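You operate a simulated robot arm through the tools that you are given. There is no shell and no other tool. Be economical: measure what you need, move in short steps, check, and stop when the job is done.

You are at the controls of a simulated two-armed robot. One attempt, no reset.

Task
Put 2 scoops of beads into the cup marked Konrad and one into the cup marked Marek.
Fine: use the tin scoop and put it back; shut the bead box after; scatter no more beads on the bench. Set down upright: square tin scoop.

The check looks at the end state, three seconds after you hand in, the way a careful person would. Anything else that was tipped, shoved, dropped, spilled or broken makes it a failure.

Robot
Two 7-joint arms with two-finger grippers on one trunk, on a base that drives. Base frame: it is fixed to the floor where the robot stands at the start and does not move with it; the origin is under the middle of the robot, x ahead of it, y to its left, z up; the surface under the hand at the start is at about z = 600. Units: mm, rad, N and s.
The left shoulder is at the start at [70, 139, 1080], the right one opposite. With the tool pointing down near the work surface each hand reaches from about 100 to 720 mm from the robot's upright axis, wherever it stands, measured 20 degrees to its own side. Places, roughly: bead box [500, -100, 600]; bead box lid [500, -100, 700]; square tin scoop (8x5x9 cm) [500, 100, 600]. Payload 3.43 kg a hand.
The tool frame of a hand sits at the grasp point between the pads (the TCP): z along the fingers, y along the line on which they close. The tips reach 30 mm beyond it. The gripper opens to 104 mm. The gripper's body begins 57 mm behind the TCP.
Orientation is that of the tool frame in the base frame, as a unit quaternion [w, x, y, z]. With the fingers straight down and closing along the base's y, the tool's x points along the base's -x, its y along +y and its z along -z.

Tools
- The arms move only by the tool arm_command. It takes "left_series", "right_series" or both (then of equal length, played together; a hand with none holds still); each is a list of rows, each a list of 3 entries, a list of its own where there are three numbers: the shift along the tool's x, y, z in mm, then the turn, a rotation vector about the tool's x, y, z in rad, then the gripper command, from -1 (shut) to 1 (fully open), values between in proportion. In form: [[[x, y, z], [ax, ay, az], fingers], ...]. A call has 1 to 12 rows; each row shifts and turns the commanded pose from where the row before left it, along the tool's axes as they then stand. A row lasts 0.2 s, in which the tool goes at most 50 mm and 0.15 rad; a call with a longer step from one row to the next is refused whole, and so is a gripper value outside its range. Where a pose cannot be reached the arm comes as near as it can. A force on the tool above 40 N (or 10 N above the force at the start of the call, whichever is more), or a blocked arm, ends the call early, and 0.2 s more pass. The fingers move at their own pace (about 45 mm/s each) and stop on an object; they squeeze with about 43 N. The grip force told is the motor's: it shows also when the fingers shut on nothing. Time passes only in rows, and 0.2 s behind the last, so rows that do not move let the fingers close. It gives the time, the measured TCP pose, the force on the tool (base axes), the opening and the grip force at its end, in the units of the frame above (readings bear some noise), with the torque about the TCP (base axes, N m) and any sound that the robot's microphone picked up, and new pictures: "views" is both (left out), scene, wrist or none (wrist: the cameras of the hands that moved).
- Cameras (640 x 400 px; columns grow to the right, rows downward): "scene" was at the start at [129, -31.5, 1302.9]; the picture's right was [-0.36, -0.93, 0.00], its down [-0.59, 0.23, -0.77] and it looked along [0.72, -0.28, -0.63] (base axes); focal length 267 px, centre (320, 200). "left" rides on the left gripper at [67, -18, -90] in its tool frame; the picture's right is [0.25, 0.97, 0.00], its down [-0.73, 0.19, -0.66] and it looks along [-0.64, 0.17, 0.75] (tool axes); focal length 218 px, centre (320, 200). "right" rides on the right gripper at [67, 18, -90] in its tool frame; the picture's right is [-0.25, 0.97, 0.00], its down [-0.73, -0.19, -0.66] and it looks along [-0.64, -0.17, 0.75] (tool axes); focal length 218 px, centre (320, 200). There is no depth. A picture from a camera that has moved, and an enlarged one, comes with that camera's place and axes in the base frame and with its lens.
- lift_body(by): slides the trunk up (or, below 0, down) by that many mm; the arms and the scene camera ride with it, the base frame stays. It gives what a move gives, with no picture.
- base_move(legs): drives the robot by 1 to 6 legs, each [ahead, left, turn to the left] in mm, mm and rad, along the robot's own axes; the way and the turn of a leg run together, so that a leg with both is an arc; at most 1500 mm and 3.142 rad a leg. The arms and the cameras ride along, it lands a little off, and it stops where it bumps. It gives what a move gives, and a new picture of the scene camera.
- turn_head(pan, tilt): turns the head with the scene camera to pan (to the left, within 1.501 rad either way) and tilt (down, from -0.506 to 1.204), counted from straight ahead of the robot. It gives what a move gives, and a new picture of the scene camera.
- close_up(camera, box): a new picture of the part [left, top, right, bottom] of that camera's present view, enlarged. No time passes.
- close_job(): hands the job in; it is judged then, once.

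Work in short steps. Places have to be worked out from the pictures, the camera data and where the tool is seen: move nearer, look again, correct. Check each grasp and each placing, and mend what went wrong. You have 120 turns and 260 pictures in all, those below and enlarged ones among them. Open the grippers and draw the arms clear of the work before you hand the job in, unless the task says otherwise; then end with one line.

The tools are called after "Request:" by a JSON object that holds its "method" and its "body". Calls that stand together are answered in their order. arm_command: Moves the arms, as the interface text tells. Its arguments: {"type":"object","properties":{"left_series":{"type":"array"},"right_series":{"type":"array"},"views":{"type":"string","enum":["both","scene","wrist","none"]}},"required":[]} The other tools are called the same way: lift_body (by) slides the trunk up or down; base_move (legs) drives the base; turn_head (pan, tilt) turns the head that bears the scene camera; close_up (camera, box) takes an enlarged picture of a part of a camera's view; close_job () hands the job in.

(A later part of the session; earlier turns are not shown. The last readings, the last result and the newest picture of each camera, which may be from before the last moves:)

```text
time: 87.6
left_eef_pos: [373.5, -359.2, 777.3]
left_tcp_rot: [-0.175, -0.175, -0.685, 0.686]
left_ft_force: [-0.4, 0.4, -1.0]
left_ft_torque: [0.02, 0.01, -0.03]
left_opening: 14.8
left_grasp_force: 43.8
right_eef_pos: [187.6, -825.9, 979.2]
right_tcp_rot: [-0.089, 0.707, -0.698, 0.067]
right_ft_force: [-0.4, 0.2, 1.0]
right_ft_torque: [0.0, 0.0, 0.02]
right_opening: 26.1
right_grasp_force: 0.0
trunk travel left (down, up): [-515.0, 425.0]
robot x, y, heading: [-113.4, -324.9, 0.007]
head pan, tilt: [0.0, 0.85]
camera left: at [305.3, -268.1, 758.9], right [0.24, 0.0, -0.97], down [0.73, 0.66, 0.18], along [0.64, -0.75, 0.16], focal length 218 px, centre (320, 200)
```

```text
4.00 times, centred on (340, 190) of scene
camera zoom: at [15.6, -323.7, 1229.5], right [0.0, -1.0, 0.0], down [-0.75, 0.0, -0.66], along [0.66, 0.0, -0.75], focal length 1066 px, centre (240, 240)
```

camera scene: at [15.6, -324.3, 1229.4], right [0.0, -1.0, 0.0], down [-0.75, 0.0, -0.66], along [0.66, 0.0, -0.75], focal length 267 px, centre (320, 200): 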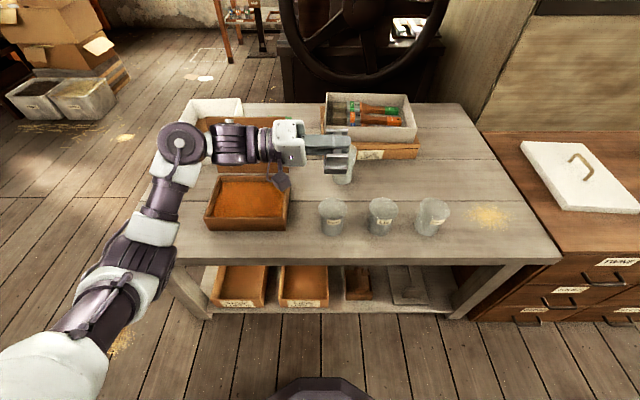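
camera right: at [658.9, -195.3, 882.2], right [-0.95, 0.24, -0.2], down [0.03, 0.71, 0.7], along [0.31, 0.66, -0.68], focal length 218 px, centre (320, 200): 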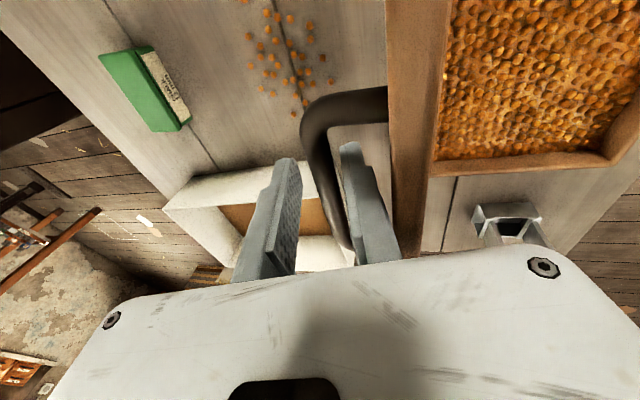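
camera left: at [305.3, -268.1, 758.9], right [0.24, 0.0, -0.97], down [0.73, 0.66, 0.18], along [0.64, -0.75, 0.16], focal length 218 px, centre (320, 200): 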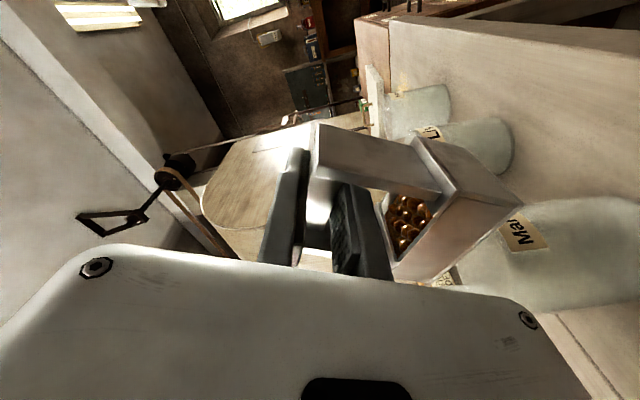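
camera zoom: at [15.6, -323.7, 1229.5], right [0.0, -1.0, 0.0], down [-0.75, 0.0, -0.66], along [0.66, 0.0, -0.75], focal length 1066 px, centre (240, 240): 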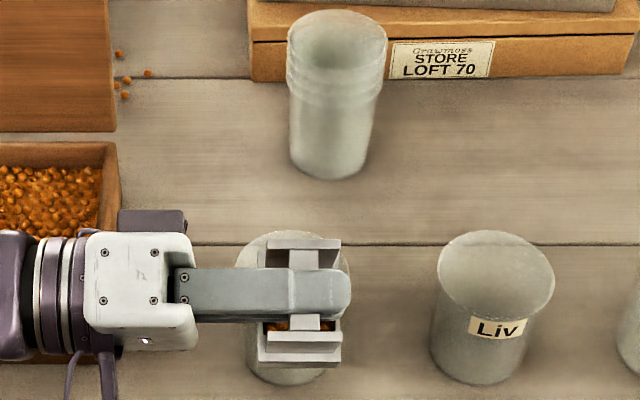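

The lip is above Marek's rim and lined up in y. Begin rotating about the lip, to roughly level.

Request:
{"method": "arm_command", "body": {"left_series": [[[-9.8, -4.0, 0], [0, 0, -0.13], -1], [[-9.9, -3.8, 0], [0, 0, -0.13], -1], [[-10.1, -3.6, 0], [0, 0, -0.13], -1], [[-10.5, -3.7, 0], [0, 0, -0.13], -1], [[-10.6, -3.5, 0], [0, 0, -0.13], -1]], "views": "wrist"}}

Request:
{"method": "close_up", "body": {"camera": "scene", "box": [260, 140, 420, 240]}}

Request:
{"method": "close_up", "body": {"camera": "left", "box": [260, 90, 540, 265]}}

```text
time: 88.8
left_eef_pos: [418.1, -357.9, 804.5]
left_tcp_rot: [-0.055, -0.054, 0.705, -0.705]
left_ft_force: [0.5, 1.2, -0.9]
left_ft_torque: [0.01, -0.03, 0.02]
left_opening: 14.7
left_grasp_force: 43.3
right_eef_pos: [189.0, -825.7, 978.5]
right_tcp_rot: [-0.089, 0.707, -0.698, 0.066]
right_ft_force: [-0.1, -0.7, -0.5]
right_ft_torque: [0.0, -0.02, 0.0]
right_opening: 25.9
right_grasp_force: 0.1
trunk travel left (down, up): [-515.0, 425.0]
robot x, y, heading: [-110.1, -326.4, 0.002]
head pan, tilt: [0.0, 0.85]
camera left: at [353.4, -267.6, 832.1], right [-0.4, 0.0, -0.92], down [0.69, 0.66, -0.3], along [0.6, -0.75, -0.26], focal length 218 px, centre (320, 200)
```

left: 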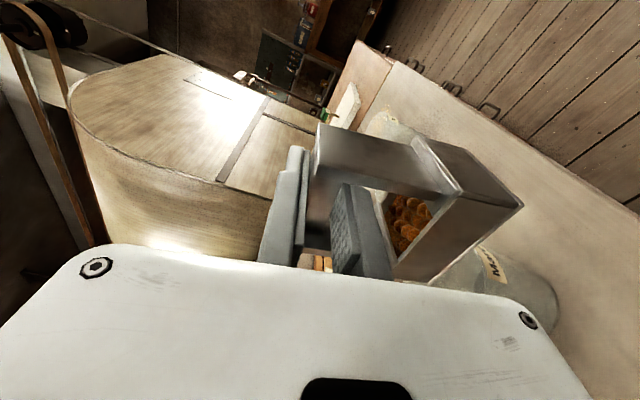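

```text
4.00 times, centred on (340, 190) of scene
camera zoom: at [15.9, -323.9, 1229.4], right [0.0, -1.0, 0.0], down [-0.75, 0.0, -0.66], along [0.66, 0.0, -0.75], focal length 1066 px, centre (240, 240)
```

zoom: 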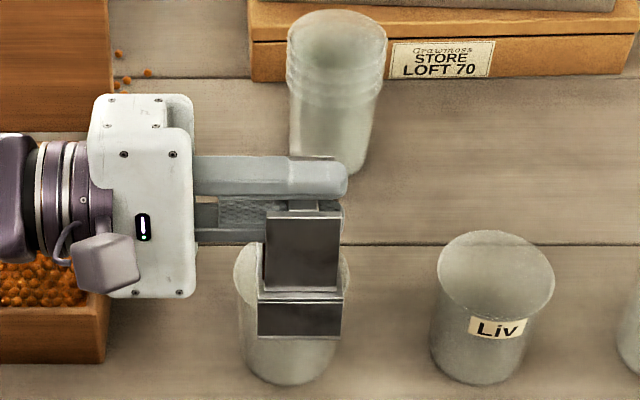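

```text
2.29 times, centred on (400, 178) of left
camera zoom: at [353.4, -267.6, 832.1], right [-0.4, 0.0, -0.92], down [0.69, 0.66, -0.3], along [0.6, -0.75, -0.26], focal length 499 px, centre (137, 251)
```

zoom: 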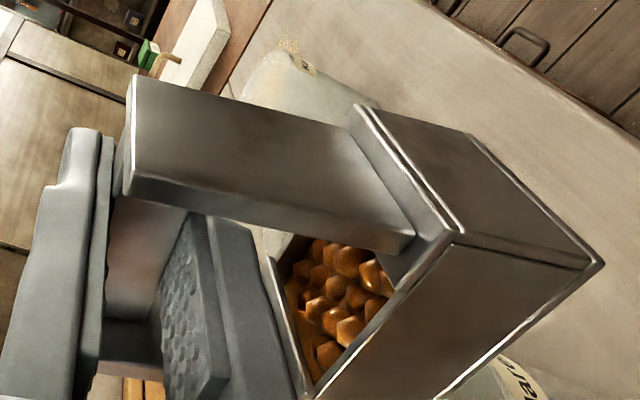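

Still loaded at about 9° nose-down. Now tip on to 46° with the lip held above the cup.

Request:
{"method": "arm_command", "body": {"left_series": [[[-11, -3.5, 0], [0, 0, -0.13], -1], [[-11.2, -3.7, 0], [0, 0, -0.13], -1], [[0, 0, 0], [0, 0, 0], -1], [[-11.3, -3.7, 0], [0, 0, -0.13], -1], [[0, 0, 0], [0, 0, 0], -1], [[-10.8, -5.5, 0], [0, 0, -0.13], -1], [[0, 0, 0], [0, 0, 0], -1], [[-10.6, -5.6, 0], [0, 0, -0.13], -1], [[0, 0, 0], [0, 0, 0], -1], [[0, 0, 0], [0, 0, 0], -1]], "views": "wrist"}}

Request:
{"method": "close_up", "body": {"camera": "scene", "box": [260, 140, 420, 240]}}

Request:
{"method": "close_up", "body": {"camera": "left", "box": [260, 90, 540, 265]}}

```text
time: 91.0
left_eef_pos: [477.2, -358.8, 803.6]
left_tcp_rot: [-0.277, -0.276, 0.651, -0.65]
left_ft_force: [0.2, 0.4, -0.2]
left_ft_torque: [0.05, -0.04, -0.03]
left_opening: 15.0
left_grasp_force: 43.3
right_eef_pos: [188.7, -824.9, 978.8]
right_tcp_rot: [-0.089, 0.707, -0.698, 0.065]
right_ft_force: [1.0, -0.1, -1.2]
right_ft_torque: [-0.03, 0.01, 0.04]
right_opening: 25.9
right_grasp_force: 0.1
trunk travel left (down, up): [-515.0, 425.0]
robot x, y, heading: [-109.2, -322.6, 0.0]
head pan, tilt: [0.0, 0.85]
camera left: at [442.6, -267.9, 863.3], right [-0.87, 0.0, -0.49], down [0.37, 0.66, -0.66], along [0.32, -0.75, -0.57], focal length 218 px, centre (320, 200)
```

left: 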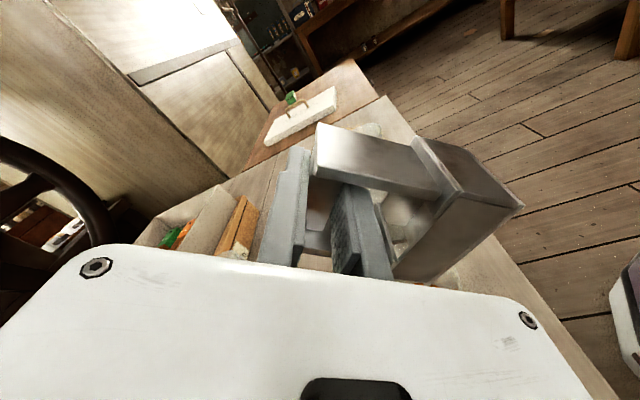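

```text
4.00 times, centred on (340, 190) of scene
camera zoom: at [15.8, -323.9, 1229.4], right [0.0, -1.0, 0.0], down [-0.75, 0.0, -0.66], along [0.66, 0.0, -0.75], focal length 1066 px, centre (240, 240)
```

zoom: 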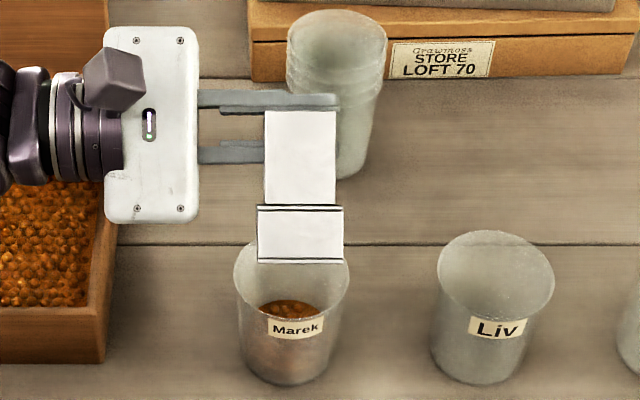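

```text
2.29 times, centred on (400, 178) of left
camera zoom: at [442.6, -267.9, 863.3], right [-0.87, 0.0, -0.49], down [0.37, 0.66, -0.66], along [0.32, -0.75, -0.57], focal length 499 px, centre (137, 251)
```

zoom: 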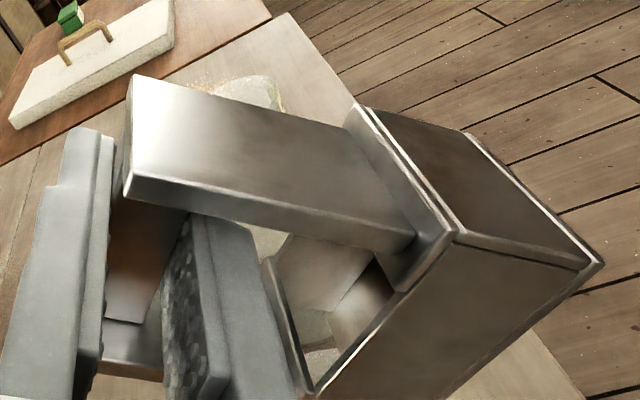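

Marek has its scoop and the tin is empty. I'll raise the trunk to clear things, then drive back to the box station with the scoop still tipped.

Request:
{"method": "lift_body", "body": {"by": 120}}

Request:
{"method": "base_move", "body": {"legs": [[0, 299, 0], [100, 0, 0]]}}

Request:
{"method": "close_up", "body": {"camera": "scene", "box": [300, 120, 620, 320]}}

```text
time: 92.5
left_eef_pos: [477.8, -358.9, 923.4]
left_tcp_rot: [-0.275, -0.275, 0.652, -0.65]
left_ft_force: [-0.1, 0.2, -1.2]
left_ft_torque: [-0.01, -0.04, 0.02]
left_opening: 14.9
left_grasp_force: 42.5
right_eef_pos: [189.7, -825.1, 1098.6]
right_tcp_rot: [-0.089, 0.707, -0.698, 0.067]
right_ft_force: [-0.5, 0.8, -0.5]
right_ft_torque: [0.03, 0.0, -0.03]
right_opening: 25.9
right_grasp_force: 0.0
trunk travel left (down, up): [-635.0, 305.0]
robot x, y, heading: [-109.6, -321.6, -0.002]
head pan, tilt: [0.0, 0.85]
```

```text
time: 95.3
left_eef_pos: [577.0, -58.8, 923.2]
left_tcp_rot: [-0.275, -0.277, 0.651, -0.651]
left_ft_force: [0.1, -0.1, -1.0]
left_ft_torque: [0.02, -0.04, 0.03]
left_opening: 14.8
left_grasp_force: 43.2
right_eef_pos: [287.6, -527.4, 1099.6]
right_tcp_rot: [-0.089, 0.708, -0.698, 0.066]
right_ft_force: [-0.5, 0.4, -0.6]
right_ft_torque: [0.01, -0.01, 0.0]
right_opening: 26.1
right_grasp_force: 0.1
trunk travel left (down, up): [-635.0, 305.0]
robot x, y, heading: [-13.7, -25.0, 0.004]
head pan, tilt: [0.0, 0.85]
camera scene: at [115.0, -25.1, 1349.5], right [0.0, -1.0, 0.0], down [-0.75, 0.0, -0.66], along [0.66, 0.0, -0.75], focal length 267 px, centre (320, 200)
```

scene: 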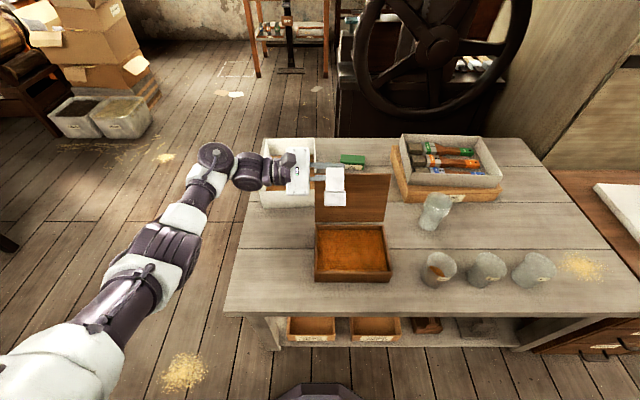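

```text
2.00 times, centred on (460, 220) of scene
camera zoom: at [115.0, -25.1, 1349.5], right [0.0, -1.0, 0.0], down [-0.75, 0.0, -0.66], along [0.66, 0.0, -0.75], focal length 533 px, centre (40, 160)
```

zoom: 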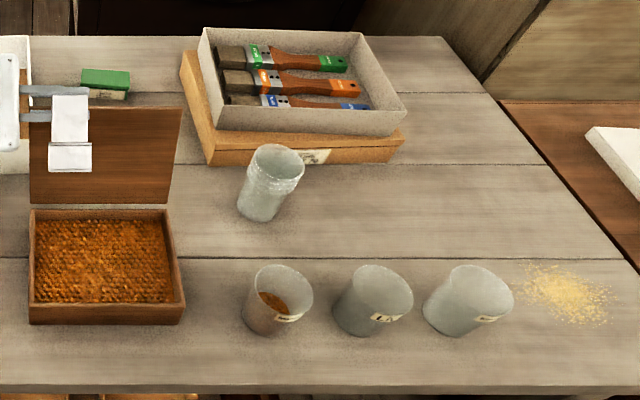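

There's no spill around Marek. Lower the trunk back by 200 mm to put the nose at the bead surface.

Request:
{"method": "lift_body", "body": {"by": -195}}

Request:
{"method": "close_up", "body": {"camera": "scene", "box": [270, 130, 430, 230]}}

```text
time: 97.4
left_eef_pos: [577.4, -59.7, 728.2]
left_tcp_rot: [-0.275, -0.276, 0.652, -0.651]
left_ft_force: [0.6, 0.1, -0.7]
left_ft_torque: [0.0, -0.04, 0.02]
left_opening: 14.8
left_grasp_force: 43.4
right_eef_pos: [290.1, -526.5, 904.3]
right_tcp_rot: [-0.089, 0.708, -0.698, 0.066]
right_ft_force: [-0.3, 0.1, 0.6]
right_ft_torque: [-0.02, 0.02, 0.0]
right_opening: 25.7
right_grasp_force: 0.0
trunk travel left (down, up): [-440.0, 500.0]
robot x, y, heading: [-14.2, -26.2, -0.002]
head pan, tilt: [0.0, 0.85]
```

```text
4.00 times, centred on (350, 180) of scene
camera zoom: at [114.9, -25.3, 1154.5], right [0.0, -1.0, 0.0], down [-0.75, 0.0, -0.66], along [0.66, 0.0, -0.75], focal length 1066 px, centre (200, 280)
```

zoom: 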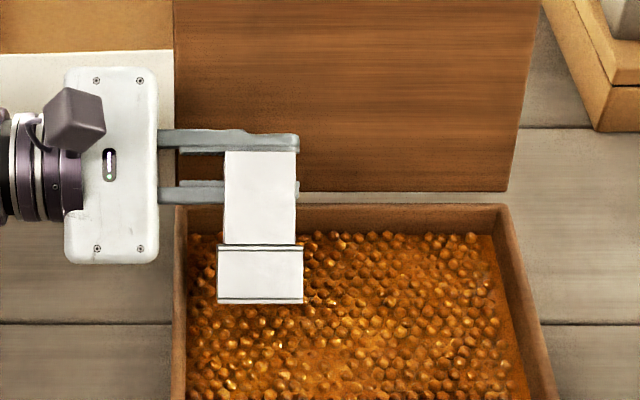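

The beads look evenly spread. Plunge and sweep as before, about 3 mm deeper.

Request:
{"method": "arm_command", "body": {"left_series": [[[-0.92, 7.66, 0], [0, 0, 0], -1], [[-0.92, 7.66, 0], [0, 0, 0], -1], [[-0.92, 7.66, 0], [0, 0, 0], -1], [[-0.92, 7.66, 0], [0, 0, 0], -1], [[2.1, 2.15, 0], [0, 0, 0.15], -1], [[2.7, 1.4, 0], [0, 0, 0.15], -1], [[-1.5, 1.5, 0], [0, 0, 0.125], -1], [[-1.4, 1.6, 0], [0, 0, 0.125], -1], [[-0.4, 3.7, 0], [0, 0, 0.125], -1], [[0, 3.7, 0], [0, 0, 0.125], -1]], "views": "none"}}

Request:
{"method": "close_up", "body": {"camera": "left", "box": [260, 90, 540, 265]}}

```text
time: 99.6
left_eef_pos: [552.3, -59.5, 693.5]
left_tcp_rot: [0.001, -0.001, 0.707, -0.707]
left_ft_force: [0.4, -0.9, -0.7]
left_ft_torque: [-0.03, -0.01, 0.01]
left_opening: 14.6
left_grasp_force: 43.4
right_eef_pos: [289.0, -527.4, 903.7]
right_tcp_rot: [-0.09, 0.707, -0.698, 0.067]
right_ft_force: [-0.4, 0.8, 0.7]
right_ft_torque: [-0.01, 0.01, 0.01]
right_opening: 25.9
right_grasp_force: 0.0
trunk travel left (down, up): [-440.0, 500.0]
robot x, y, heading: [-14.1, -24.3, 0.003]
head pan, tilt: [0.0, 0.85]
```

```text
2.29 times, centred on (400, 178) of left
camera zoom: at [482.9, 31.2, 710.5], right [-0.25, 0.0, -0.97], down [0.73, 0.66, -0.19], along [0.64, -0.75, -0.17], focal length 499 px, centre (137, 251)
```

zoom: 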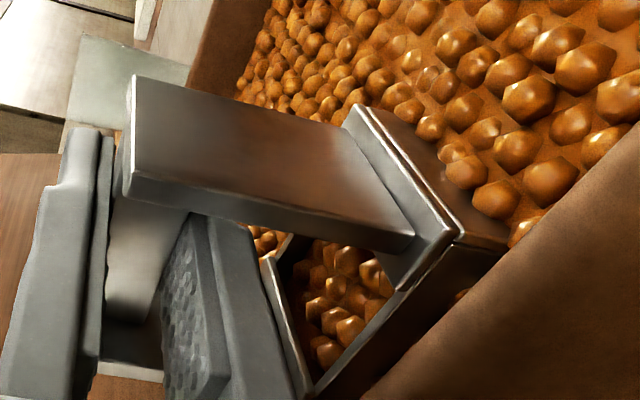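

Full again, looking the same as the first. Nose-up and lift.

Request:
{"method": "arm_command", "body": {"left_series": [[[7, -4.5, 0], [0, 0, 0.125], -1], [[6.3, -5.8, 0], [0, 0, 0.125], -1], [[7.3, -3.9, 0], [0, 0, 0.125], -1], [[6.7, -4.8, 0], [0, 0, 0.125], -1], [[-5, -9, 0], [0, 0, 0], -1], [[-10, -18, 0], [0, 0, 0], -1], [[-14.4, -26.3, 0], [0, 0, 0], -1], [[-14.4, -26.3, 0], [0, 0, 0], -1], [[-14.4, -26.3, 0], [0, 0, 0], -1], [[-7, -13, 0], [0, 0, 0], -1]], "views": "none"}}

Request:
{"method": "close_up", "body": {"camera": "left", "box": [260, 90, 540, 265]}}

Request:
{"method": "lift_body", "body": {"by": 85}}

```text
time: 101.8
left_eef_pos: [522.0, -59.6, 843.2]
left_tcp_rot: [0.175, 0.174, 0.686, -0.685]
left_ft_force: [0.1, -0.3, -1.0]
left_ft_torque: [0.0, 0.01, -0.02]
left_opening: 14.9
left_grasp_force: 43.1
right_eef_pos: [289.7, -526.1, 904.8]
right_tcp_rot: [-0.089, 0.708, -0.698, 0.066]
right_ft_force: [-0.4, -0.3, -0.5]
right_ft_torque: [-0.02, -0.02, 0.01]
right_opening: 26.2
right_grasp_force: 0.1
trunk travel left (down, up): [-440.0, 500.0]
robot x, y, heading: [-13.8, -24.4, 0.0]
head pan, tilt: [0.0, 0.85]
```

```text
2.29 times, centred on (400, 178) of left
camera zoom: at [453.5, 31.5, 825.7], right [0.24, 0.0, -0.97], down [0.73, 0.66, 0.18], along [0.64, -0.75, 0.16], focal length 499 px, centre (137, 251)
```

zoom: 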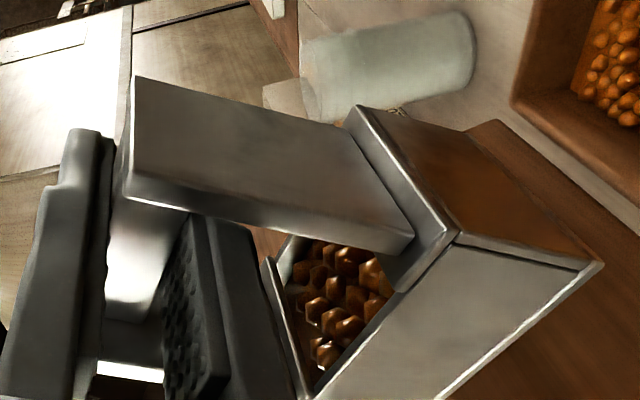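

```text
time: 103.0
left_eef_pos: [522.7, -59.2, 927.9]
left_tcp_rot: [0.175, 0.174, 0.686, -0.685]
left_ft_force: [0.6, -0.6, -0.2]
left_ft_torque: [0.03, 0.0, -0.02]
left_opening: 14.7
left_grasp_force: 42.7
right_eef_pos: [289.4, -527.2, 988.7]
right_tcp_rot: [-0.089, 0.708, -0.698, 0.066]
right_ft_force: [-0.4, 0.6, 0.1]
right_ft_torque: [-0.02, -0.01, 0.0]
right_opening: 25.9
right_grasp_force: 0.1
trunk travel left (down, up): [-525.0, 415.0]
robot x, y, heading: [-13.5, -28.1, -0.002]
head pan, tilt: [0.0, 0.85]
```

Full scoop again. Drive back 102 mm and right 570 mm to bring it above Konrad's approach point.

Request:
{"method": "base_move", "body": {"legs": [[-102, 0, 0], [0, -570, 0]]}}

Request:
{"method": "close_up", "body": {"camera": "scene", "box": [220, 140, 412, 260]}}

```text
time: 107.0
left_eef_pos: [421.0, -627.0, 928.1]
left_tcp_rot: [0.175, 0.175, 0.686, -0.685]
left_ft_force: [0.4, -0.1, -0.1]
left_ft_torque: [0.01, 0.02, -0.01]
left_opening: 15.2
left_grasp_force: 43.2
right_eef_pos: [185.9, -1094.5, 989.4]
right_tcp_rot: [-0.09, 0.707, -0.698, 0.066]
right_ft_force: [0.1, -0.4, -0.6]
right_ft_torque: [0.01, 0.0, 0.02]
right_opening: 25.9
right_grasp_force: 0.0
trunk travel left (down, up): [-525.0, 415.0]
robot x, y, heading: [-112.9, -593.2, -0.001]
head pan, tilt: [0.0, 0.85]
camera scene: at [13.7, -592.1, 1239.4], right [0.0, -1.0, 0.0], down [-0.75, 0.0, -0.66], along [0.66, 0.0, -0.75], focal length 267 px, centre (320, 200)
```

scene: 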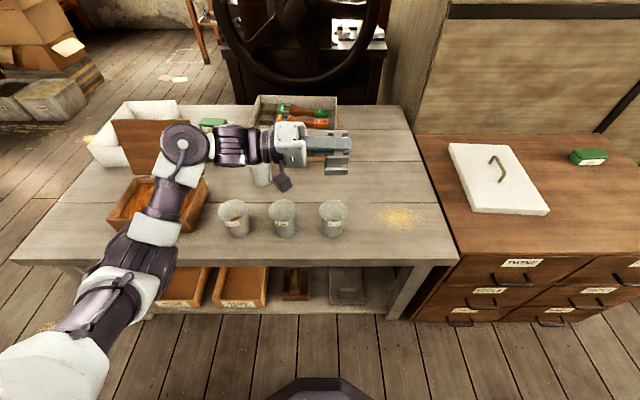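

```text
3.33 times, centred on (316, 200) of scene
camera zoom: at [13.7, -592.1, 1239.4], right [0.0, -1.0, 0.0], down [-0.75, 0.0, -0.66], along [0.66, 0.0, -0.75], focal length 889 px, centre (333, 200)
```

zoom: 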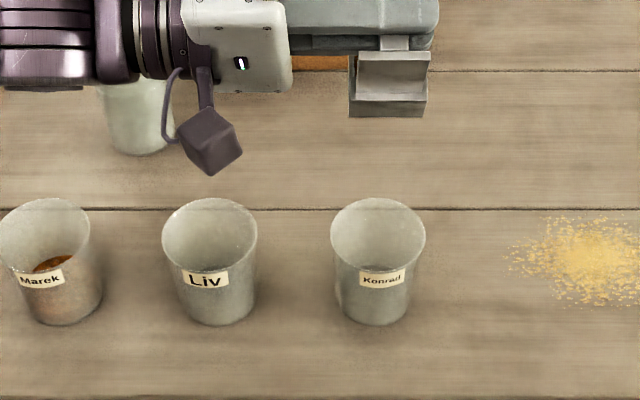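

Konrad is at about (467, -628), in line with the scoop. Lower to the pre-pour pose, with Liv staying clear underneath.

Request:
{"method": "arm_command", "body": {"left_series": [[[28, 27.7, 0.3], [0, 0, 0], -1], [[28, 27.7, 0.3], [0, 0, 0], -1], [[28, 27.7, 0.3], [0, 0, 0], -1], [[28, 27.7, 0.3], [0, 0, 0], -1]], "views": "scene"}}

Request:
{"method": "close_up", "body": {"camera": "scene", "box": [220, 140, 412, 260]}}

```text
time: 108.0
left_eef_pos: [375.2, -626.6, 776.4]
left_tcp_rot: [-0.175, -0.175, -0.685, 0.685]
left_ft_force: [0.7, 0.6, -0.7]
left_ft_torque: [-0.01, 0.03, 0.0]
left_opening: 14.8
left_grasp_force: 42.8
right_eef_pos: [185.8, -1092.7, 989.6]
right_tcp_rot: [-0.088, 0.707, -0.698, 0.066]
right_ft_force: [0.0, 0.0, -0.2]
right_ft_torque: [0.03, 0.0, 0.01]
right_opening: 26.0
right_grasp_force: 0.2
trunk travel left (down, up): [-525.0, 415.0]
robot x, y, heading: [-114.3, -593.4, 0.002]
head pan, tilt: [0.0, 0.85]
camera scene: at [13.7, -591.6, 1239.5], right [0.0, -1.0, 0.0], down [-0.75, 0.0, -0.66], along [0.66, 0.0, -0.75], focal length 267 px, centre (320, 200)
```

scene: 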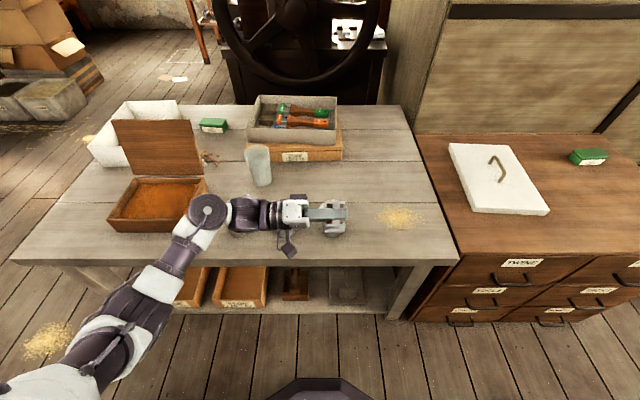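

```text
3.33 times, centred on (316, 200) of scene
camera zoom: at [13.7, -591.6, 1239.5], right [0.0, -1.0, 0.0], down [-0.75, 0.0, -0.66], along [0.66, 0.0, -0.75], focal length 889 px, centre (333, 200)
```

zoom: 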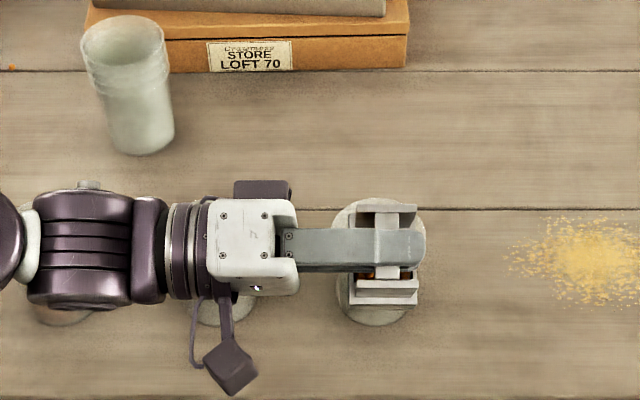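

Aligned over Konrad. Pour with the same lip-centred rotation, shifting 3 mm to the left to centre it.

Request:
{"method": "arm_command", "body": {"left_series": [[[-9.8, -4.0, -3], [0, 0, -0.13], -1], [[-9.9, -3.8, 0], [0, 0, -0.13], -1], [[-10.1, -3.6, 0], [0, 0, -0.13], -1], [[-10.5, -3.7, 0], [0, 0, -0.13], -1], [[-10.6, -3.5, 0], [0, 0, -0.13], -1], [[-11, -3.5, 0], [0, 0, -0.13], -1]], "views": "none"}}

Request:
{"method": "arm_command", "body": {"left_series": [[[-11.2, -3.7, 0], [0, 0, -0.13], -1], [[0, 0, 0], [0, 0, 0], -1], [[-11.3, -3.7, 0], [0, 0, -0.13], -1], [[0, 0, 0], [0, 0, 0], -1], [[-10.8, -5.5, 0], [0, 0, -0.13], -1], [[0, 0, 0], [0, 0, 0], -1], [[-10.6, -5.6, 0], [0, 0, -0.13], -1], [[0, 0, 0], [0, 0, 0], -1], [[0, 0, 0], [0, 0, 0], -1]], "views": "none"}}

Request:
{"method": "close_up", "body": {"camera": "scene", "box": [220, 140, 412, 260]}}

Request:
{"method": "close_up", "body": {"camera": "left", "box": [260, 90, 540, 265]}}

```text
time: 109.5
left_eef_pos: [431.9, -624.7, 807.4]
left_tcp_rot: [-0.101, -0.101, 0.701, -0.699]
left_ft_force: [0.6, 0.3, -1.1]
left_ft_torque: [0.0, -0.01, 0.0]
left_opening: 14.8
left_grasp_force: 42.4
right_eef_pos: [186.8, -1094.3, 989.5]
right_tcp_rot: [-0.089, 0.707, -0.698, 0.066]
right_ft_force: [0.0, -0.3, 0.9]
right_ft_torque: [0.01, 0.01, -0.01]
right_opening: 26.0
right_grasp_force: 0.0
trunk travel left (down, up): [-525.0, 415.0]
robot x, y, heading: [-114.3, -595.7, 0.003]
head pan, tilt: [0.0, 0.85]
```

```text
time: 111.5
left_eef_pos: [479.2, -625.5, 804.2]
left_tcp_rot: [-0.276, -0.276, 0.651, -0.65]
left_ft_force: [-0.1, -0.1, -0.8]
left_ft_torque: [0.02, 0.0, 0.01]
left_opening: 15.1
left_grasp_force: 42.7
right_eef_pos: [186.4, -1093.9, 989.4]
right_tcp_rot: [-0.089, 0.707, -0.699, 0.065]
right_ft_force: [0.7, 0.2, 0.2]
right_ft_torque: [-0.01, 0.02, -0.04]
right_opening: 25.9
right_grasp_force: 0.1
trunk travel left (down, up): [-525.0, 415.0]
robot x, y, heading: [-117.4, -588.5, 0.002]
head pan, tilt: [0.0, 0.85]
```

```text
3.33 times, centred on (316, 200) of scene
camera zoom: at [13.9, -591.9, 1239.4], right [0.0, -1.0, 0.0], down [-0.75, 0.0, -0.66], along [0.66, 0.0, -0.75], focal length 889 px, centre (333, 200)
```

zoom: 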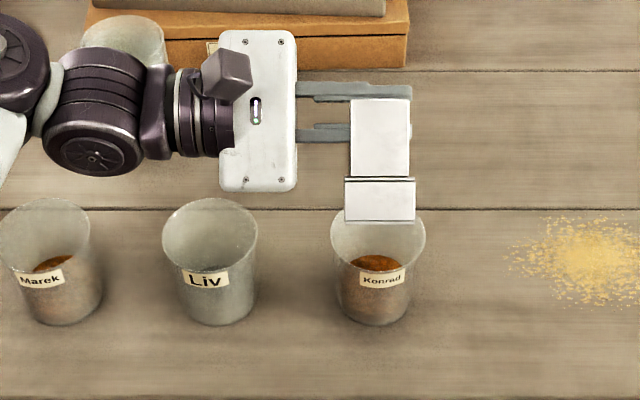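

```text
2.29 times, centred on (400, 178) of left
camera zoom: at [443.9, -534.0, 864.0], right [-0.87, 0.0, -0.49], down [0.37, 0.66, -0.66], along [0.32, -0.75, -0.57], focal length 499 px, centre (137, 251)
```

zoom: 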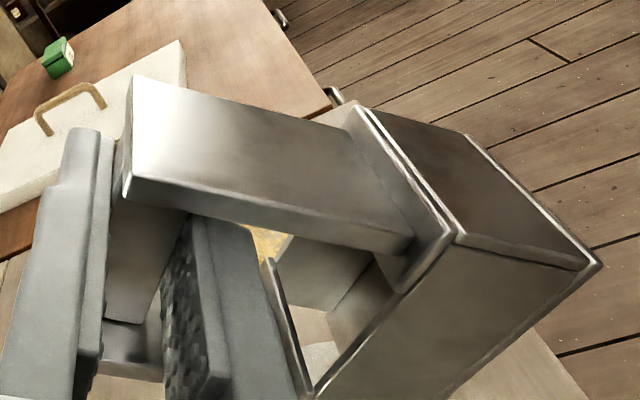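

First Konrad scoop is in, tin empty, nothing spilled. Back to the box for the third.

Request:
{"method": "lift_body", "body": {"by": 120}}

Request:
{"method": "base_move", "body": {"legs": [[0, 566, 0], [98, 0, 0]]}}

Request:
{"method": "lift_body", "body": {"by": -150}}

```text
time: 113.0
left_eef_pos: [478.7, -625.0, 924.3]
left_tcp_rot: [-0.276, -0.277, 0.651, -0.65]
left_ft_force: [-1.0, -0.1, -0.2]
left_ft_torque: [0.0, -0.01, -0.01]
left_opening: 14.9
left_grasp_force: 43.1
right_eef_pos: [187.0, -1092.8, 1108.5]
right_tcp_rot: [-0.089, 0.707, -0.698, 0.065]
right_ft_force: [0.1, 0.0, 0.6]
right_ft_torque: [-0.01, 0.0, -0.01]
right_opening: 26.1
right_grasp_force: 0.1
trunk travel left (down, up): [-645.0, 295.0]
robot x, y, heading: [-112.4, -592.4, -0.002]
head pan, tilt: [0.0, 0.85]
```

```text
time: 116.9
left_eef_pos: [576.7, -60.8, 923.7]
left_tcp_rot: [-0.276, -0.276, 0.651, -0.65]
left_ft_force: [-0.6, 0.3, -0.5]
left_ft_torque: [0.0, -0.04, -0.02]
left_opening: 15.1
left_grasp_force: 42.7
right_eef_pos: [283.7, -530.2, 1109.9]
right_tcp_rot: [-0.089, 0.707, -0.699, 0.066]
right_ft_force: [-0.3, -0.7, -0.7]
right_ft_torque: [0.01, 0.01, 0.02]
right_opening: 26.2
right_grasp_force: 0.1
trunk travel left (down, up): [-645.0, 295.0]
robot x, y, heading: [-17.3, -31.9, -0.003]
head pan, tilt: [0.0, 0.85]
camera scene: at [111.1, -28.2, 1359.5], right [0.0, -1.0, 0.0], down [-0.75, 0.0, -0.66], along [0.66, 0.0, -0.75], focal length 267 px, centre (320, 200)
```

scene: 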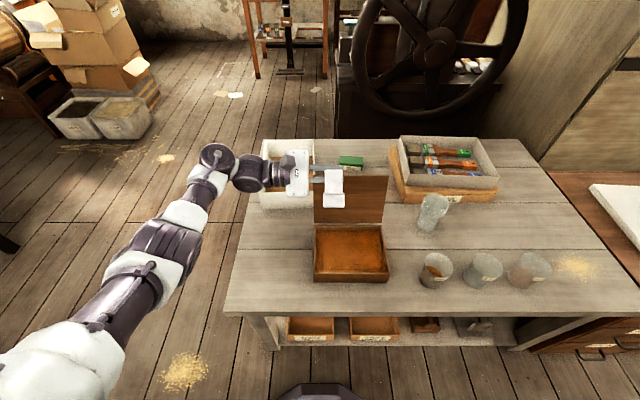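

```text
time: 118.7
left_eef_pos: [575.1, -60.2, 774.4]
left_tcp_rot: [-0.276, -0.276, 0.651, -0.65]
left_ft_force: [0.1, -0.7, -0.6]
left_ft_torque: [0.02, -0.03, 0.0]
left_opening: 14.9
left_grasp_force: 43.0
right_eef_pos: [284.4, -529.3, 959.2]
right_tcp_rot: [-0.089, 0.707, -0.699, 0.066]
right_ft_force: [0.7, 0.0, -0.3]
right_ft_torque: [-0.02, -0.03, 0.01]
right_opening: 26.1
right_grasp_force: 0.0
trunk travel left (down, up): [-495.0, 445.0]
robot x, y, heading: [-15.1, -29.5, -0.004]
head pan, tilt: [0.0, 0.85]
```

In position; lower the last 55 mm, then plunge and sweep slightly deeper.

Request:
{"method": "lift_body", "body": {"by": -55}}

Request:
{"method": "arm_command", "body": {"left_series": [[[-0.3, 8.2, 0], [0, 0, 0], -1], [[-0.3, 8.2, 0], [0, 0, 0], -1], [[-0.3, 8.2, 0], [0, 0, 0], -1], [[2.1, 2.15, 0], [0, 0, 0.15], -1], [[2.7, 1.4, 0], [0, 0, 0.15], -1], [[-1.5, 1.5, 0], [0, 0, 0.125], -1], [[-1.4, 1.6, 0], [0, 0, 0.125], -1], [[-0.4, 3.7, 0], [0, 0, 0.125], -1], [[0, 3.7, 0], [0, 0, 0.125], -1]], "views": "none"}}

Request:
{"method": "close_up", "body": {"camera": "left", "box": [260, 90, 540, 265]}}

```text
time: 119.6
left_eef_pos: [575.7, -60.4, 720.5]
left_tcp_rot: [-0.277, -0.276, 0.652, -0.65]
left_ft_force: [0.4, -0.3, -0.5]
left_ft_torque: [-0.03, 0.02, 0.02]
left_opening: 15.1
left_grasp_force: 43.5
right_eef_pos: [283.5, -529.8, 904.8]
right_tcp_rot: [-0.089, 0.707, -0.698, 0.066]
right_ft_force: [0.5, -0.2, -0.6]
right_ft_torque: [0.01, 0.01, 0.01]
right_opening: 26.0
right_grasp_force: 0.0
trunk travel left (down, up): [-440.0, 500.0]
robot x, y, heading: [-17.1, -26.9, 0.001]
head pan, tilt: [0.0, 0.85]
```

```text
time: 121.6
left_eef_pos: [552.8, -61.1, 691.4]
left_tcp_rot: [0.0, -0.001, 0.707, -0.707]
left_ft_force: [-1.2, 0.3, -1.2]
left_ft_torque: [0.01, 0.01, 0.03]
left_opening: 14.6
left_grasp_force: 43.0
right_eef_pos: [282.1, -530.3, 904.3]
right_tcp_rot: [-0.088, 0.707, -0.698, 0.067]
right_ft_force: [-0.9, -0.2, 0.5]
right_ft_torque: [-0.03, 0.04, -0.01]
right_opening: 25.9
right_grasp_force: 0.0
trunk travel left (down, up): [-440.0, 500.0]
robot x, y, heading: [-15.9, -24.3, 0.005]
head pan, tilt: [0.0, 0.85]
```

```text
2.29 times, centred on (400, 178) of left
camera zoom: at [485.0, 29.8, 707.6], right [-0.25, 0.0, -0.97], down [0.73, 0.66, -0.19], along [0.64, -0.75, -0.17], focal length 499 px, centre (137, 251)
```

zoom: 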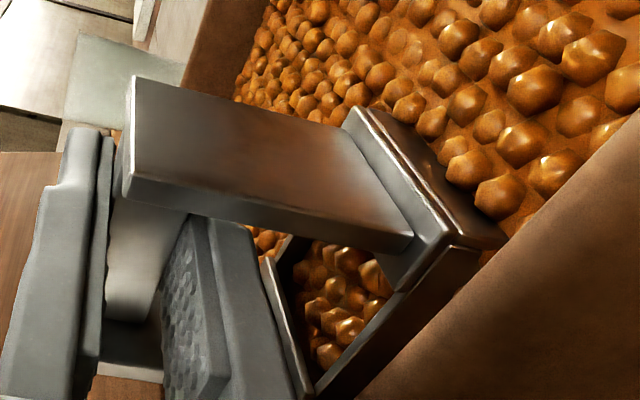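

Full again. Nose-up, lift, raise the trunk, and drive to Konrad.

Request:
{"method": "arm_command", "body": {"left_series": [[[7, -4.5, 0], [0, 0, 0.125], -1], [[6.3, -5.8, 0], [0, 0, 0.125], -1], [[7.3, -3.9, 0], [0, 0, 0.125], -1], [[6.7, -4.8, 0], [0, 0, 0.125], -1], [[-5, -9, 0], [0, 0, 0], -1], [[-10, -18, 0], [0, 0, 0], -1], [[-14.4, -26.3, 0], [0, 0, 0], -1], [[-14.4, -26.3, 0], [0, 0, 0], -1], [[-14.4, -26.3, 0], [0, 0, 0], -1], [[-7, -13, 0], [0, 0, 0], -1]], "views": "none"}}

Request:
{"method": "lift_body", "body": {"by": 85}}

Request:
{"method": "base_move", "body": {"legs": [[-100, 0, 0], [0, -564, 0]]}}

Request:
{"method": "close_up", "body": {"camera": "left", "box": [260, 90, 540, 265]}}

```text
time: 123.8
left_eef_pos: [523.6, -61.5, 840.7]
left_tcp_rot: [0.175, 0.174, 0.686, -0.684]
left_ft_force: [-0.5, -0.1, -0.8]
left_ft_torque: [-0.02, 0.0, 0.02]
left_opening: 14.7
left_grasp_force: 42.4
right_eef_pos: [284.0, -530.4, 904.5]
right_tcp_rot: [-0.089, 0.707, -0.699, 0.067]
right_ft_force: [0.6, 0.7, 0.9]
right_ft_torque: [-0.01, -0.01, 0.01]
right_opening: 26.0
right_grasp_force: 0.1
trunk travel left (down, up): [-440.0, 500.0]
robot x, y, heading: [-15.8, -31.6, -0.003]
head pan, tilt: [0.0, 0.85]
```

```text
time: 125.0
left_eef_pos: [524.1, -61.4, 925.8]
left_tcp_rot: [0.174, 0.174, 0.686, -0.685]
left_ft_force: [0.0, -0.4, -1.4]
left_ft_torque: [-0.01, 0.01, -0.02]
left_opening: 15.0
left_grasp_force: 43.2
right_eef_pos: [284.5, -530.6, 988.7]
right_tcp_rot: [-0.088, 0.707, -0.698, 0.067]
right_ft_force: [0.8, -0.6, -0.6]
right_ft_torque: [-0.01, 0.01, -0.03]
right_opening: 25.9
right_grasp_force: 0.1
trunk travel left (down, up): [-525.0, 415.0]
robot x, y, heading: [-15.9, -31.5, -0.001]
head pan, tilt: [0.0, 0.85]
```

```text
time: 129.0
left_eef_pos: [425.8, -625.5, 925.6]
left_tcp_rot: [0.177, 0.172, 0.687, -0.684]
left_ft_force: [-0.5, -0.8, -0.9]
left_ft_torque: [0.0, 0.06, 0.03]
left_opening: 15.3
left_grasp_force: 42.8
right_eef_pos: [189.3, -1096.6, 989.2]
right_tcp_rot: [-0.089, 0.709, -0.696, 0.066]
right_ft_force: [-0.5, -0.3, 0.2]
right_ft_torque: [0.01, 0.02, 0.03]
right_opening: 26.0
right_grasp_force: 0.0
trunk travel left (down, up): [-525.0, 415.0]
robot x, y, heading: [-109.8, -597.8, 0.005]
head pan, tilt: [0.0, 0.85]
camera scene: at [13.7, -595.3, 1239.4], right [0.01, -1.0, 0.0], down [-0.75, 0.0, -0.66], along [0.66, 0.0, -0.75], focal length 267 px, centre (320, 200)
```

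scene: 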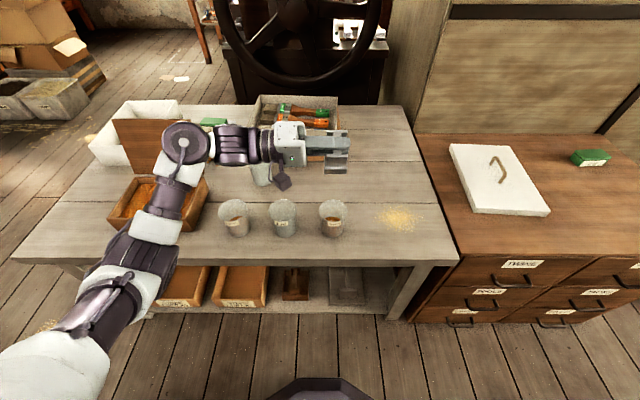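

```text
2.29 times, centred on (400, 178) of left
camera zoom: at [357.3, -535.6, 907.8], right [0.24, 0.0, -0.97], down [0.73, 0.66, 0.18], along [0.64, -0.75, 0.16], focal length 499 px, centre (137, 251)
```

zoom: 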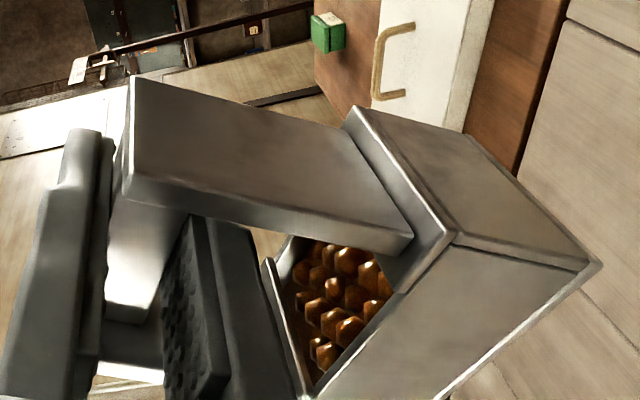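

Loaded and above Konrad's approach point. Lower to the pre-pour pose.

Request:
{"method": "arm_command", "body": {"left_series": [[[28.8, 26.7, 0], [0, 0, 0], -1], [[28.8, 26.7, 0], [0, 0, 0], -1], [[28.8, 26.7, 0], [0, 0, 0], -1], [[28.8, 26.7, 0], [0, 0, 0], -1]], "views": "none"}}

Request:
{"method": "close_up", "body": {"camera": "scene", "box": [220, 140, 412, 260]}}

```text
time: 130.0
left_eef_pos: [375.7, -626.1, 777.2]
left_tcp_rot: [0.176, 0.173, 0.686, -0.685]
left_ft_force: [0.8, 0.2, -0.4]
left_ft_torque: [-0.02, 0.02, 0.03]
left_opening: 14.8
left_grasp_force: 43.0
right_eef_pos: [189.6, -1094.9, 990.2]
right_tcp_rot: [-0.089, 0.709, -0.696, 0.066]
right_ft_force: [-0.1, 0.9, 0.1]
right_ft_torque: [-0.02, -0.01, -0.01]
right_opening: 25.7
right_grasp_force: 0.1
trunk travel left (down, up): [-525.0, 415.0]
robot x, y, heading: [-114.0, -598.9, 0.007]
head pan, tilt: [0.0, 0.85]
```

```text
3.33 times, centred on (316, 200) of scene
camera zoom: at [13.6, -594.8, 1239.5], right [0.01, -1.0, 0.0], down [-0.75, 0.0, -0.66], along [0.66, 0.0, -0.75], focal length 889 px, centre (333, 200)
```

zoom: 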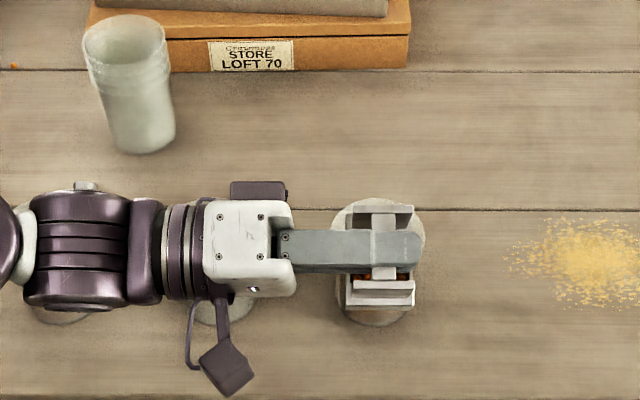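

Well centred. Pour as before.

Request:
{"method": "arm_command", "body": {"left_series": [[[-9.8, -4.0, 0], [0, 0, -0.13], -1], [[-9.9, -3.8, 0], [0, 0, -0.13], -1], [[-10.1, -3.6, 0], [0, 0, -0.13], -1], [[-10.5, -3.7, 0], [0, 0, -0.13], -1], [[-10.6, -3.5, 0], [0, 0, -0.13], -1], [[-11, -3.5, 0], [0, 0, -0.13], -1]], "views": "none"}}

Request:
{"method": "arm_command", "body": {"left_series": [[[-11.2, -3.7, 0], [0, 0, -0.13], -1], [[0, 0, 0], [0, 0, 0], -1], [[-11.3, -3.7, 0], [0, 0, -0.13], -1], [[0, 0, 0], [0, 0, 0], -1], [[-10.8, -5.5, 0], [0, 0, -0.13], -1], [[0, 0, 0], [0, 0, 0], -1], [[-10.6, -5.6, 0], [0, 0, -0.13], -1], [[0, 0, 0], [0, 0, 0], -1], [[0, 0, 0], [0, 0, 0], -1]], "views": "none"}}

Request:
{"method": "close_up", "body": {"camera": "scene", "box": [220, 140, 412, 260]}}

Request:
{"method": "close_up", "body": {"camera": "left", "box": [260, 90, 540, 265]}}

```text
time: 131.4
left_eef_pos: [432.1, -625.2, 807.2]
left_tcp_rot: [-0.098, -0.103, 0.7, -0.7]
left_ft_force: [0.9, 0.1, -1.0]
left_ft_torque: [0.01, -0.01, -0.01]
left_opening: 15.3
left_grasp_force: 43.4
right_eef_pos: [189.8, -1095.2, 989.1]
right_tcp_rot: [-0.09, 0.709, -0.697, 0.065]
right_ft_force: [0.0, -0.4, -0.5]
right_ft_torque: [0.0, -0.02, 0.01]
right_opening: 26.0
right_grasp_force: 0.0
trunk travel left (down, up): [-525.0, 415.0]
robot x, y, heading: [-113.3, -596.2, 0.003]
head pan, tilt: [0.0, 0.85]
```

```text
time: 133.4
left_eef_pos: [479.2, -625.4, 803.5]
left_tcp_rot: [0.275, 0.279, -0.65, 0.651]
left_ft_force: [0.5, 0.5, -0.7]
left_ft_torque: [0.02, -0.01, 0.0]
left_opening: 14.9
left_grasp_force: 43.4
right_eef_pos: [188.9, -1094.8, 989.8]
right_tcp_rot: [-0.088, 0.709, -0.697, 0.066]
right_ft_force: [0.1, 0.5, 0.0]
right_ft_torque: [-0.03, 0.0, -0.01]
right_opening: 25.9
right_grasp_force: 0.0
trunk travel left (down, up): [-525.0, 415.0]
robot x, y, heading: [-118.3, -596.0, 0.009]
head pan, tilt: [0.0, 0.85]
```

```text
3.33 times, centred on (316, 200) of scene
camera zoom: at [13.8, -595.1, 1239.4], right [0.01, -1.0, 0.0], down [-0.75, 0.0, -0.66], along [0.66, 0.0, -0.75], focal length 889 px, centre (333, 200)
```

zoom: 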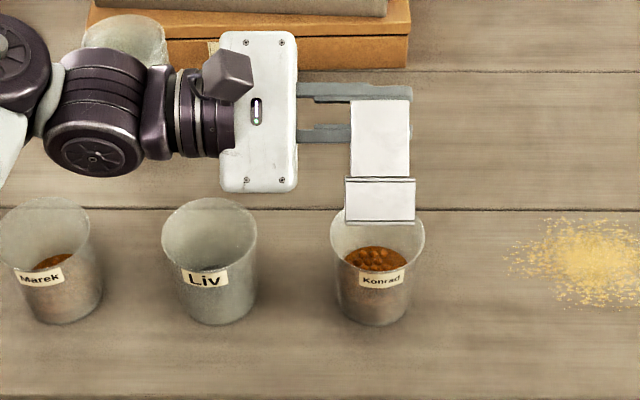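

```text
2.29 times, centred on (400, 178) of left
camera zoom: at [443.9, -534.8, 863.1], right [-0.87, 0.0, -0.49], down [0.36, 0.66, -0.66], along [0.33, -0.75, -0.57], focal length 499 px, centre (137, 251)
```

zoom: 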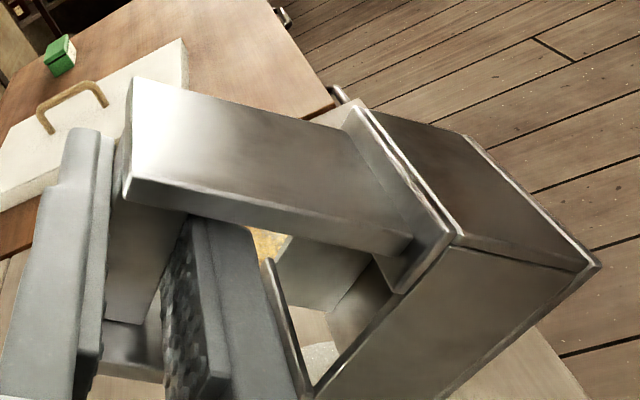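

Konrad now has two scoops and the tin is empty. I'll raise the trunk, level the scoop, and drive back toward its home spot.

Request:
{"method": "lift_body", "body": {"by": 120}}

Request:
{"method": "arm_command", "body": {"left_series": [[[0, 0, 0], [0, 0, 0.1333], -1], [[0, 0, 0], [0, 0, 0.1333], -1], [[0, 0, 0], [0, 0, 0.1333], -1], [[0, 0, 0], [0, 0, 0.1333], -1], [[0, 0, 0], [0, 0, 0.1333], -1], [[0, 0, 0], [0, 0, 0.1335], -1], [[30, 0, 0], [0, 0, 0], -1], [[30, 0, 0], [0, 0, 0], -1]], "views": "none"}}

Request:
{"method": "base_move", "body": {"legs": [[0, 744, -0.004], [74, 0, 0]]}}

```text
time: 134.9
left_eef_pos: [480.0, -625.2, 922.3]
left_tcp_rot: [0.275, 0.278, -0.651, 0.651]
left_ft_force: [0.1, 0.2, -1.7]
left_ft_torque: [0.01, -0.03, -0.01]
left_opening: 15.0
left_grasp_force: 42.4
right_eef_pos: [189.0, -1095.6, 1109.6]
right_tcp_rot: [-0.089, 0.709, -0.696, 0.066]
right_ft_force: [0.4, -0.7, 0.7]
right_ft_torque: [0.0, -0.01, 0.0]
right_opening: 26.3
right_grasp_force: 0.1
trunk travel left (down, up): [-645.0, 295.0]
robot x, y, heading: [-115.6, -595.6, 0.005]
head pan, tilt: [0.0, 0.85]
```

```text
time: 136.7
left_eef_pos: [418.4, -624.0, 924.9]
left_tcp_rot: [0.002, -0.003, 0.707, -0.707]
left_ft_force: [0.1, -1.1, 0.0]
left_ft_torque: [0.0, -0.03, 0.0]
left_opening: 15.0
left_grasp_force: 43.2
right_eef_pos: [189.4, -1095.8, 1109.6]
right_tcp_rot: [-0.088, 0.709, -0.697, 0.067]
right_ft_force: [-0.5, 0.4, 0.4]
right_ft_torque: [-0.01, -0.03, 0.0]
right_opening: 26.0
right_grasp_force: 0.0
trunk travel left (down, up): [-645.0, 295.0]
robot x, y, heading: [-115.2, -591.7, 0.009]
head pan, tilt: [0.0, 0.85]
```

```text
time: 141.4
left_eef_pos: [493.8, 106.2, 923.9]
left_tcp_rot: [-0.002, 0.0, 0.708, -0.706]
left_ft_force: [-0.8, 1.0, -0.8]
left_ft_torque: [0.01, 0.03, -0.02]
left_opening: 14.8
left_grasp_force: 42.9
right_eef_pos: [256.5, -362.8, 1110.3]
right_tcp_rot: [-0.089, 0.706, -0.699, 0.067]
right_ft_force: [0.9, -0.5, 0.1]
right_ft_torque: [0.02, 0.02, -0.04]
right_opening: 26.4
right_grasp_force: 0.0
trunk travel left (down, up): [-645.0, 295.0]
robot x, y, heading: [-36.5, 144.8, -0.006]
head pan, tilt: [0.0, 0.85]
camera scene: at [87.5, 140.6, 1359.4], right [0.0, -1.0, 0.0], down [-0.75, 0.0, -0.66], along [0.66, 0.0, -0.75], focal length 267 px, centre (320, 200)
```

scene: 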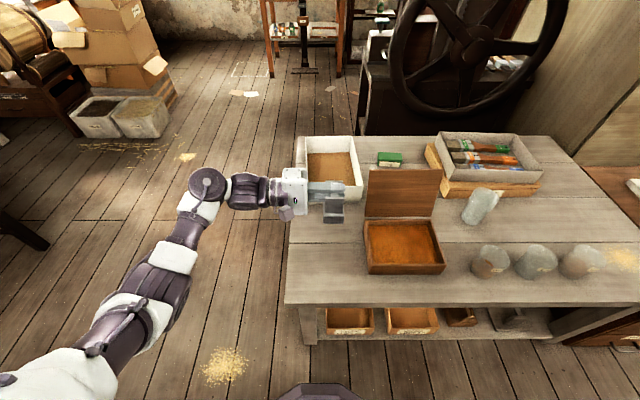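

Nearly over its home spot. Correct y by +15 mm, then lower the trunk by 205 mm.

Request:
{"method": "arm_command", "body": {"left_series": [[[2.2, 0, -14.6], [0, 0, 0], -1], [[0, 0, 0], [0, 0, 0], -1]], "views": "none"}}

Request:
{"method": "lift_body", "body": {"by": -210}}

Request:
{"method": "close_up", "body": {"camera": "scene", "box": [240, 130, 400, 230]}}

```text
time: 142.0
left_eef_pos: [492.4, 120.9, 922.6]
left_tcp_rot: [-0.003, 0.0, 0.708, -0.707]
left_ft_force: [-0.1, 0.3, -1.1]
left_ft_torque: [0.02, 0.01, -0.06]
left_opening: 14.8
left_grasp_force: 42.8
right_eef_pos: [258.7, -362.7, 1108.9]
right_tcp_rot: [-0.089, 0.705, -0.7, 0.066]
right_ft_force: [0.5, -0.5, -0.2]
right_ft_torque: [0.06, -0.01, 0.0]
right_opening: 26.0
right_grasp_force: 0.1
trunk travel left (down, up): [-645.0, 295.0]
robot x, y, heading: [-41.1, 139.9, -0.003]
head pan, tilt: [0.0, 0.85]
```

```text
time: 144.2
left_eef_pos: [490.8, 120.8, 713.9]
left_tcp_rot: [0.003, 0.0, -0.707, 0.707]
left_ft_force: [-0.2, -0.5, -0.8]
left_ft_torque: [0.0, 0.02, 0.0]
left_opening: 14.9
left_grasp_force: 43.2
right_eef_pos: [258.4, -363.0, 899.0]
right_tcp_rot: [-0.088, 0.706, -0.7, 0.066]
right_ft_force: [-1.0, 0.7, 0.2]
right_ft_torque: [0.01, 0.02, -0.01]
right_opening: 25.9
right_grasp_force: 0.1
trunk travel left (down, up): [-435.0, 505.0]
robot x, y, heading: [-39.4, 138.2, -0.004]
head pan, tilt: [0.0, 0.85]
```

```text
4.00 times, centred on (320, 180) of scene
camera zoom: at [87.2, 140.6, 1149.5], right [0.0, -1.0, 0.0], down [-0.75, 0.0, -0.66], along [0.66, 0.0, -0.75], focal length 1066 px, centre (320, 280)
```

zoom: 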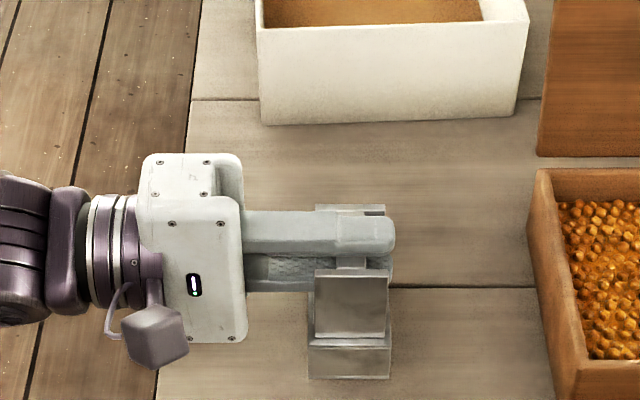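

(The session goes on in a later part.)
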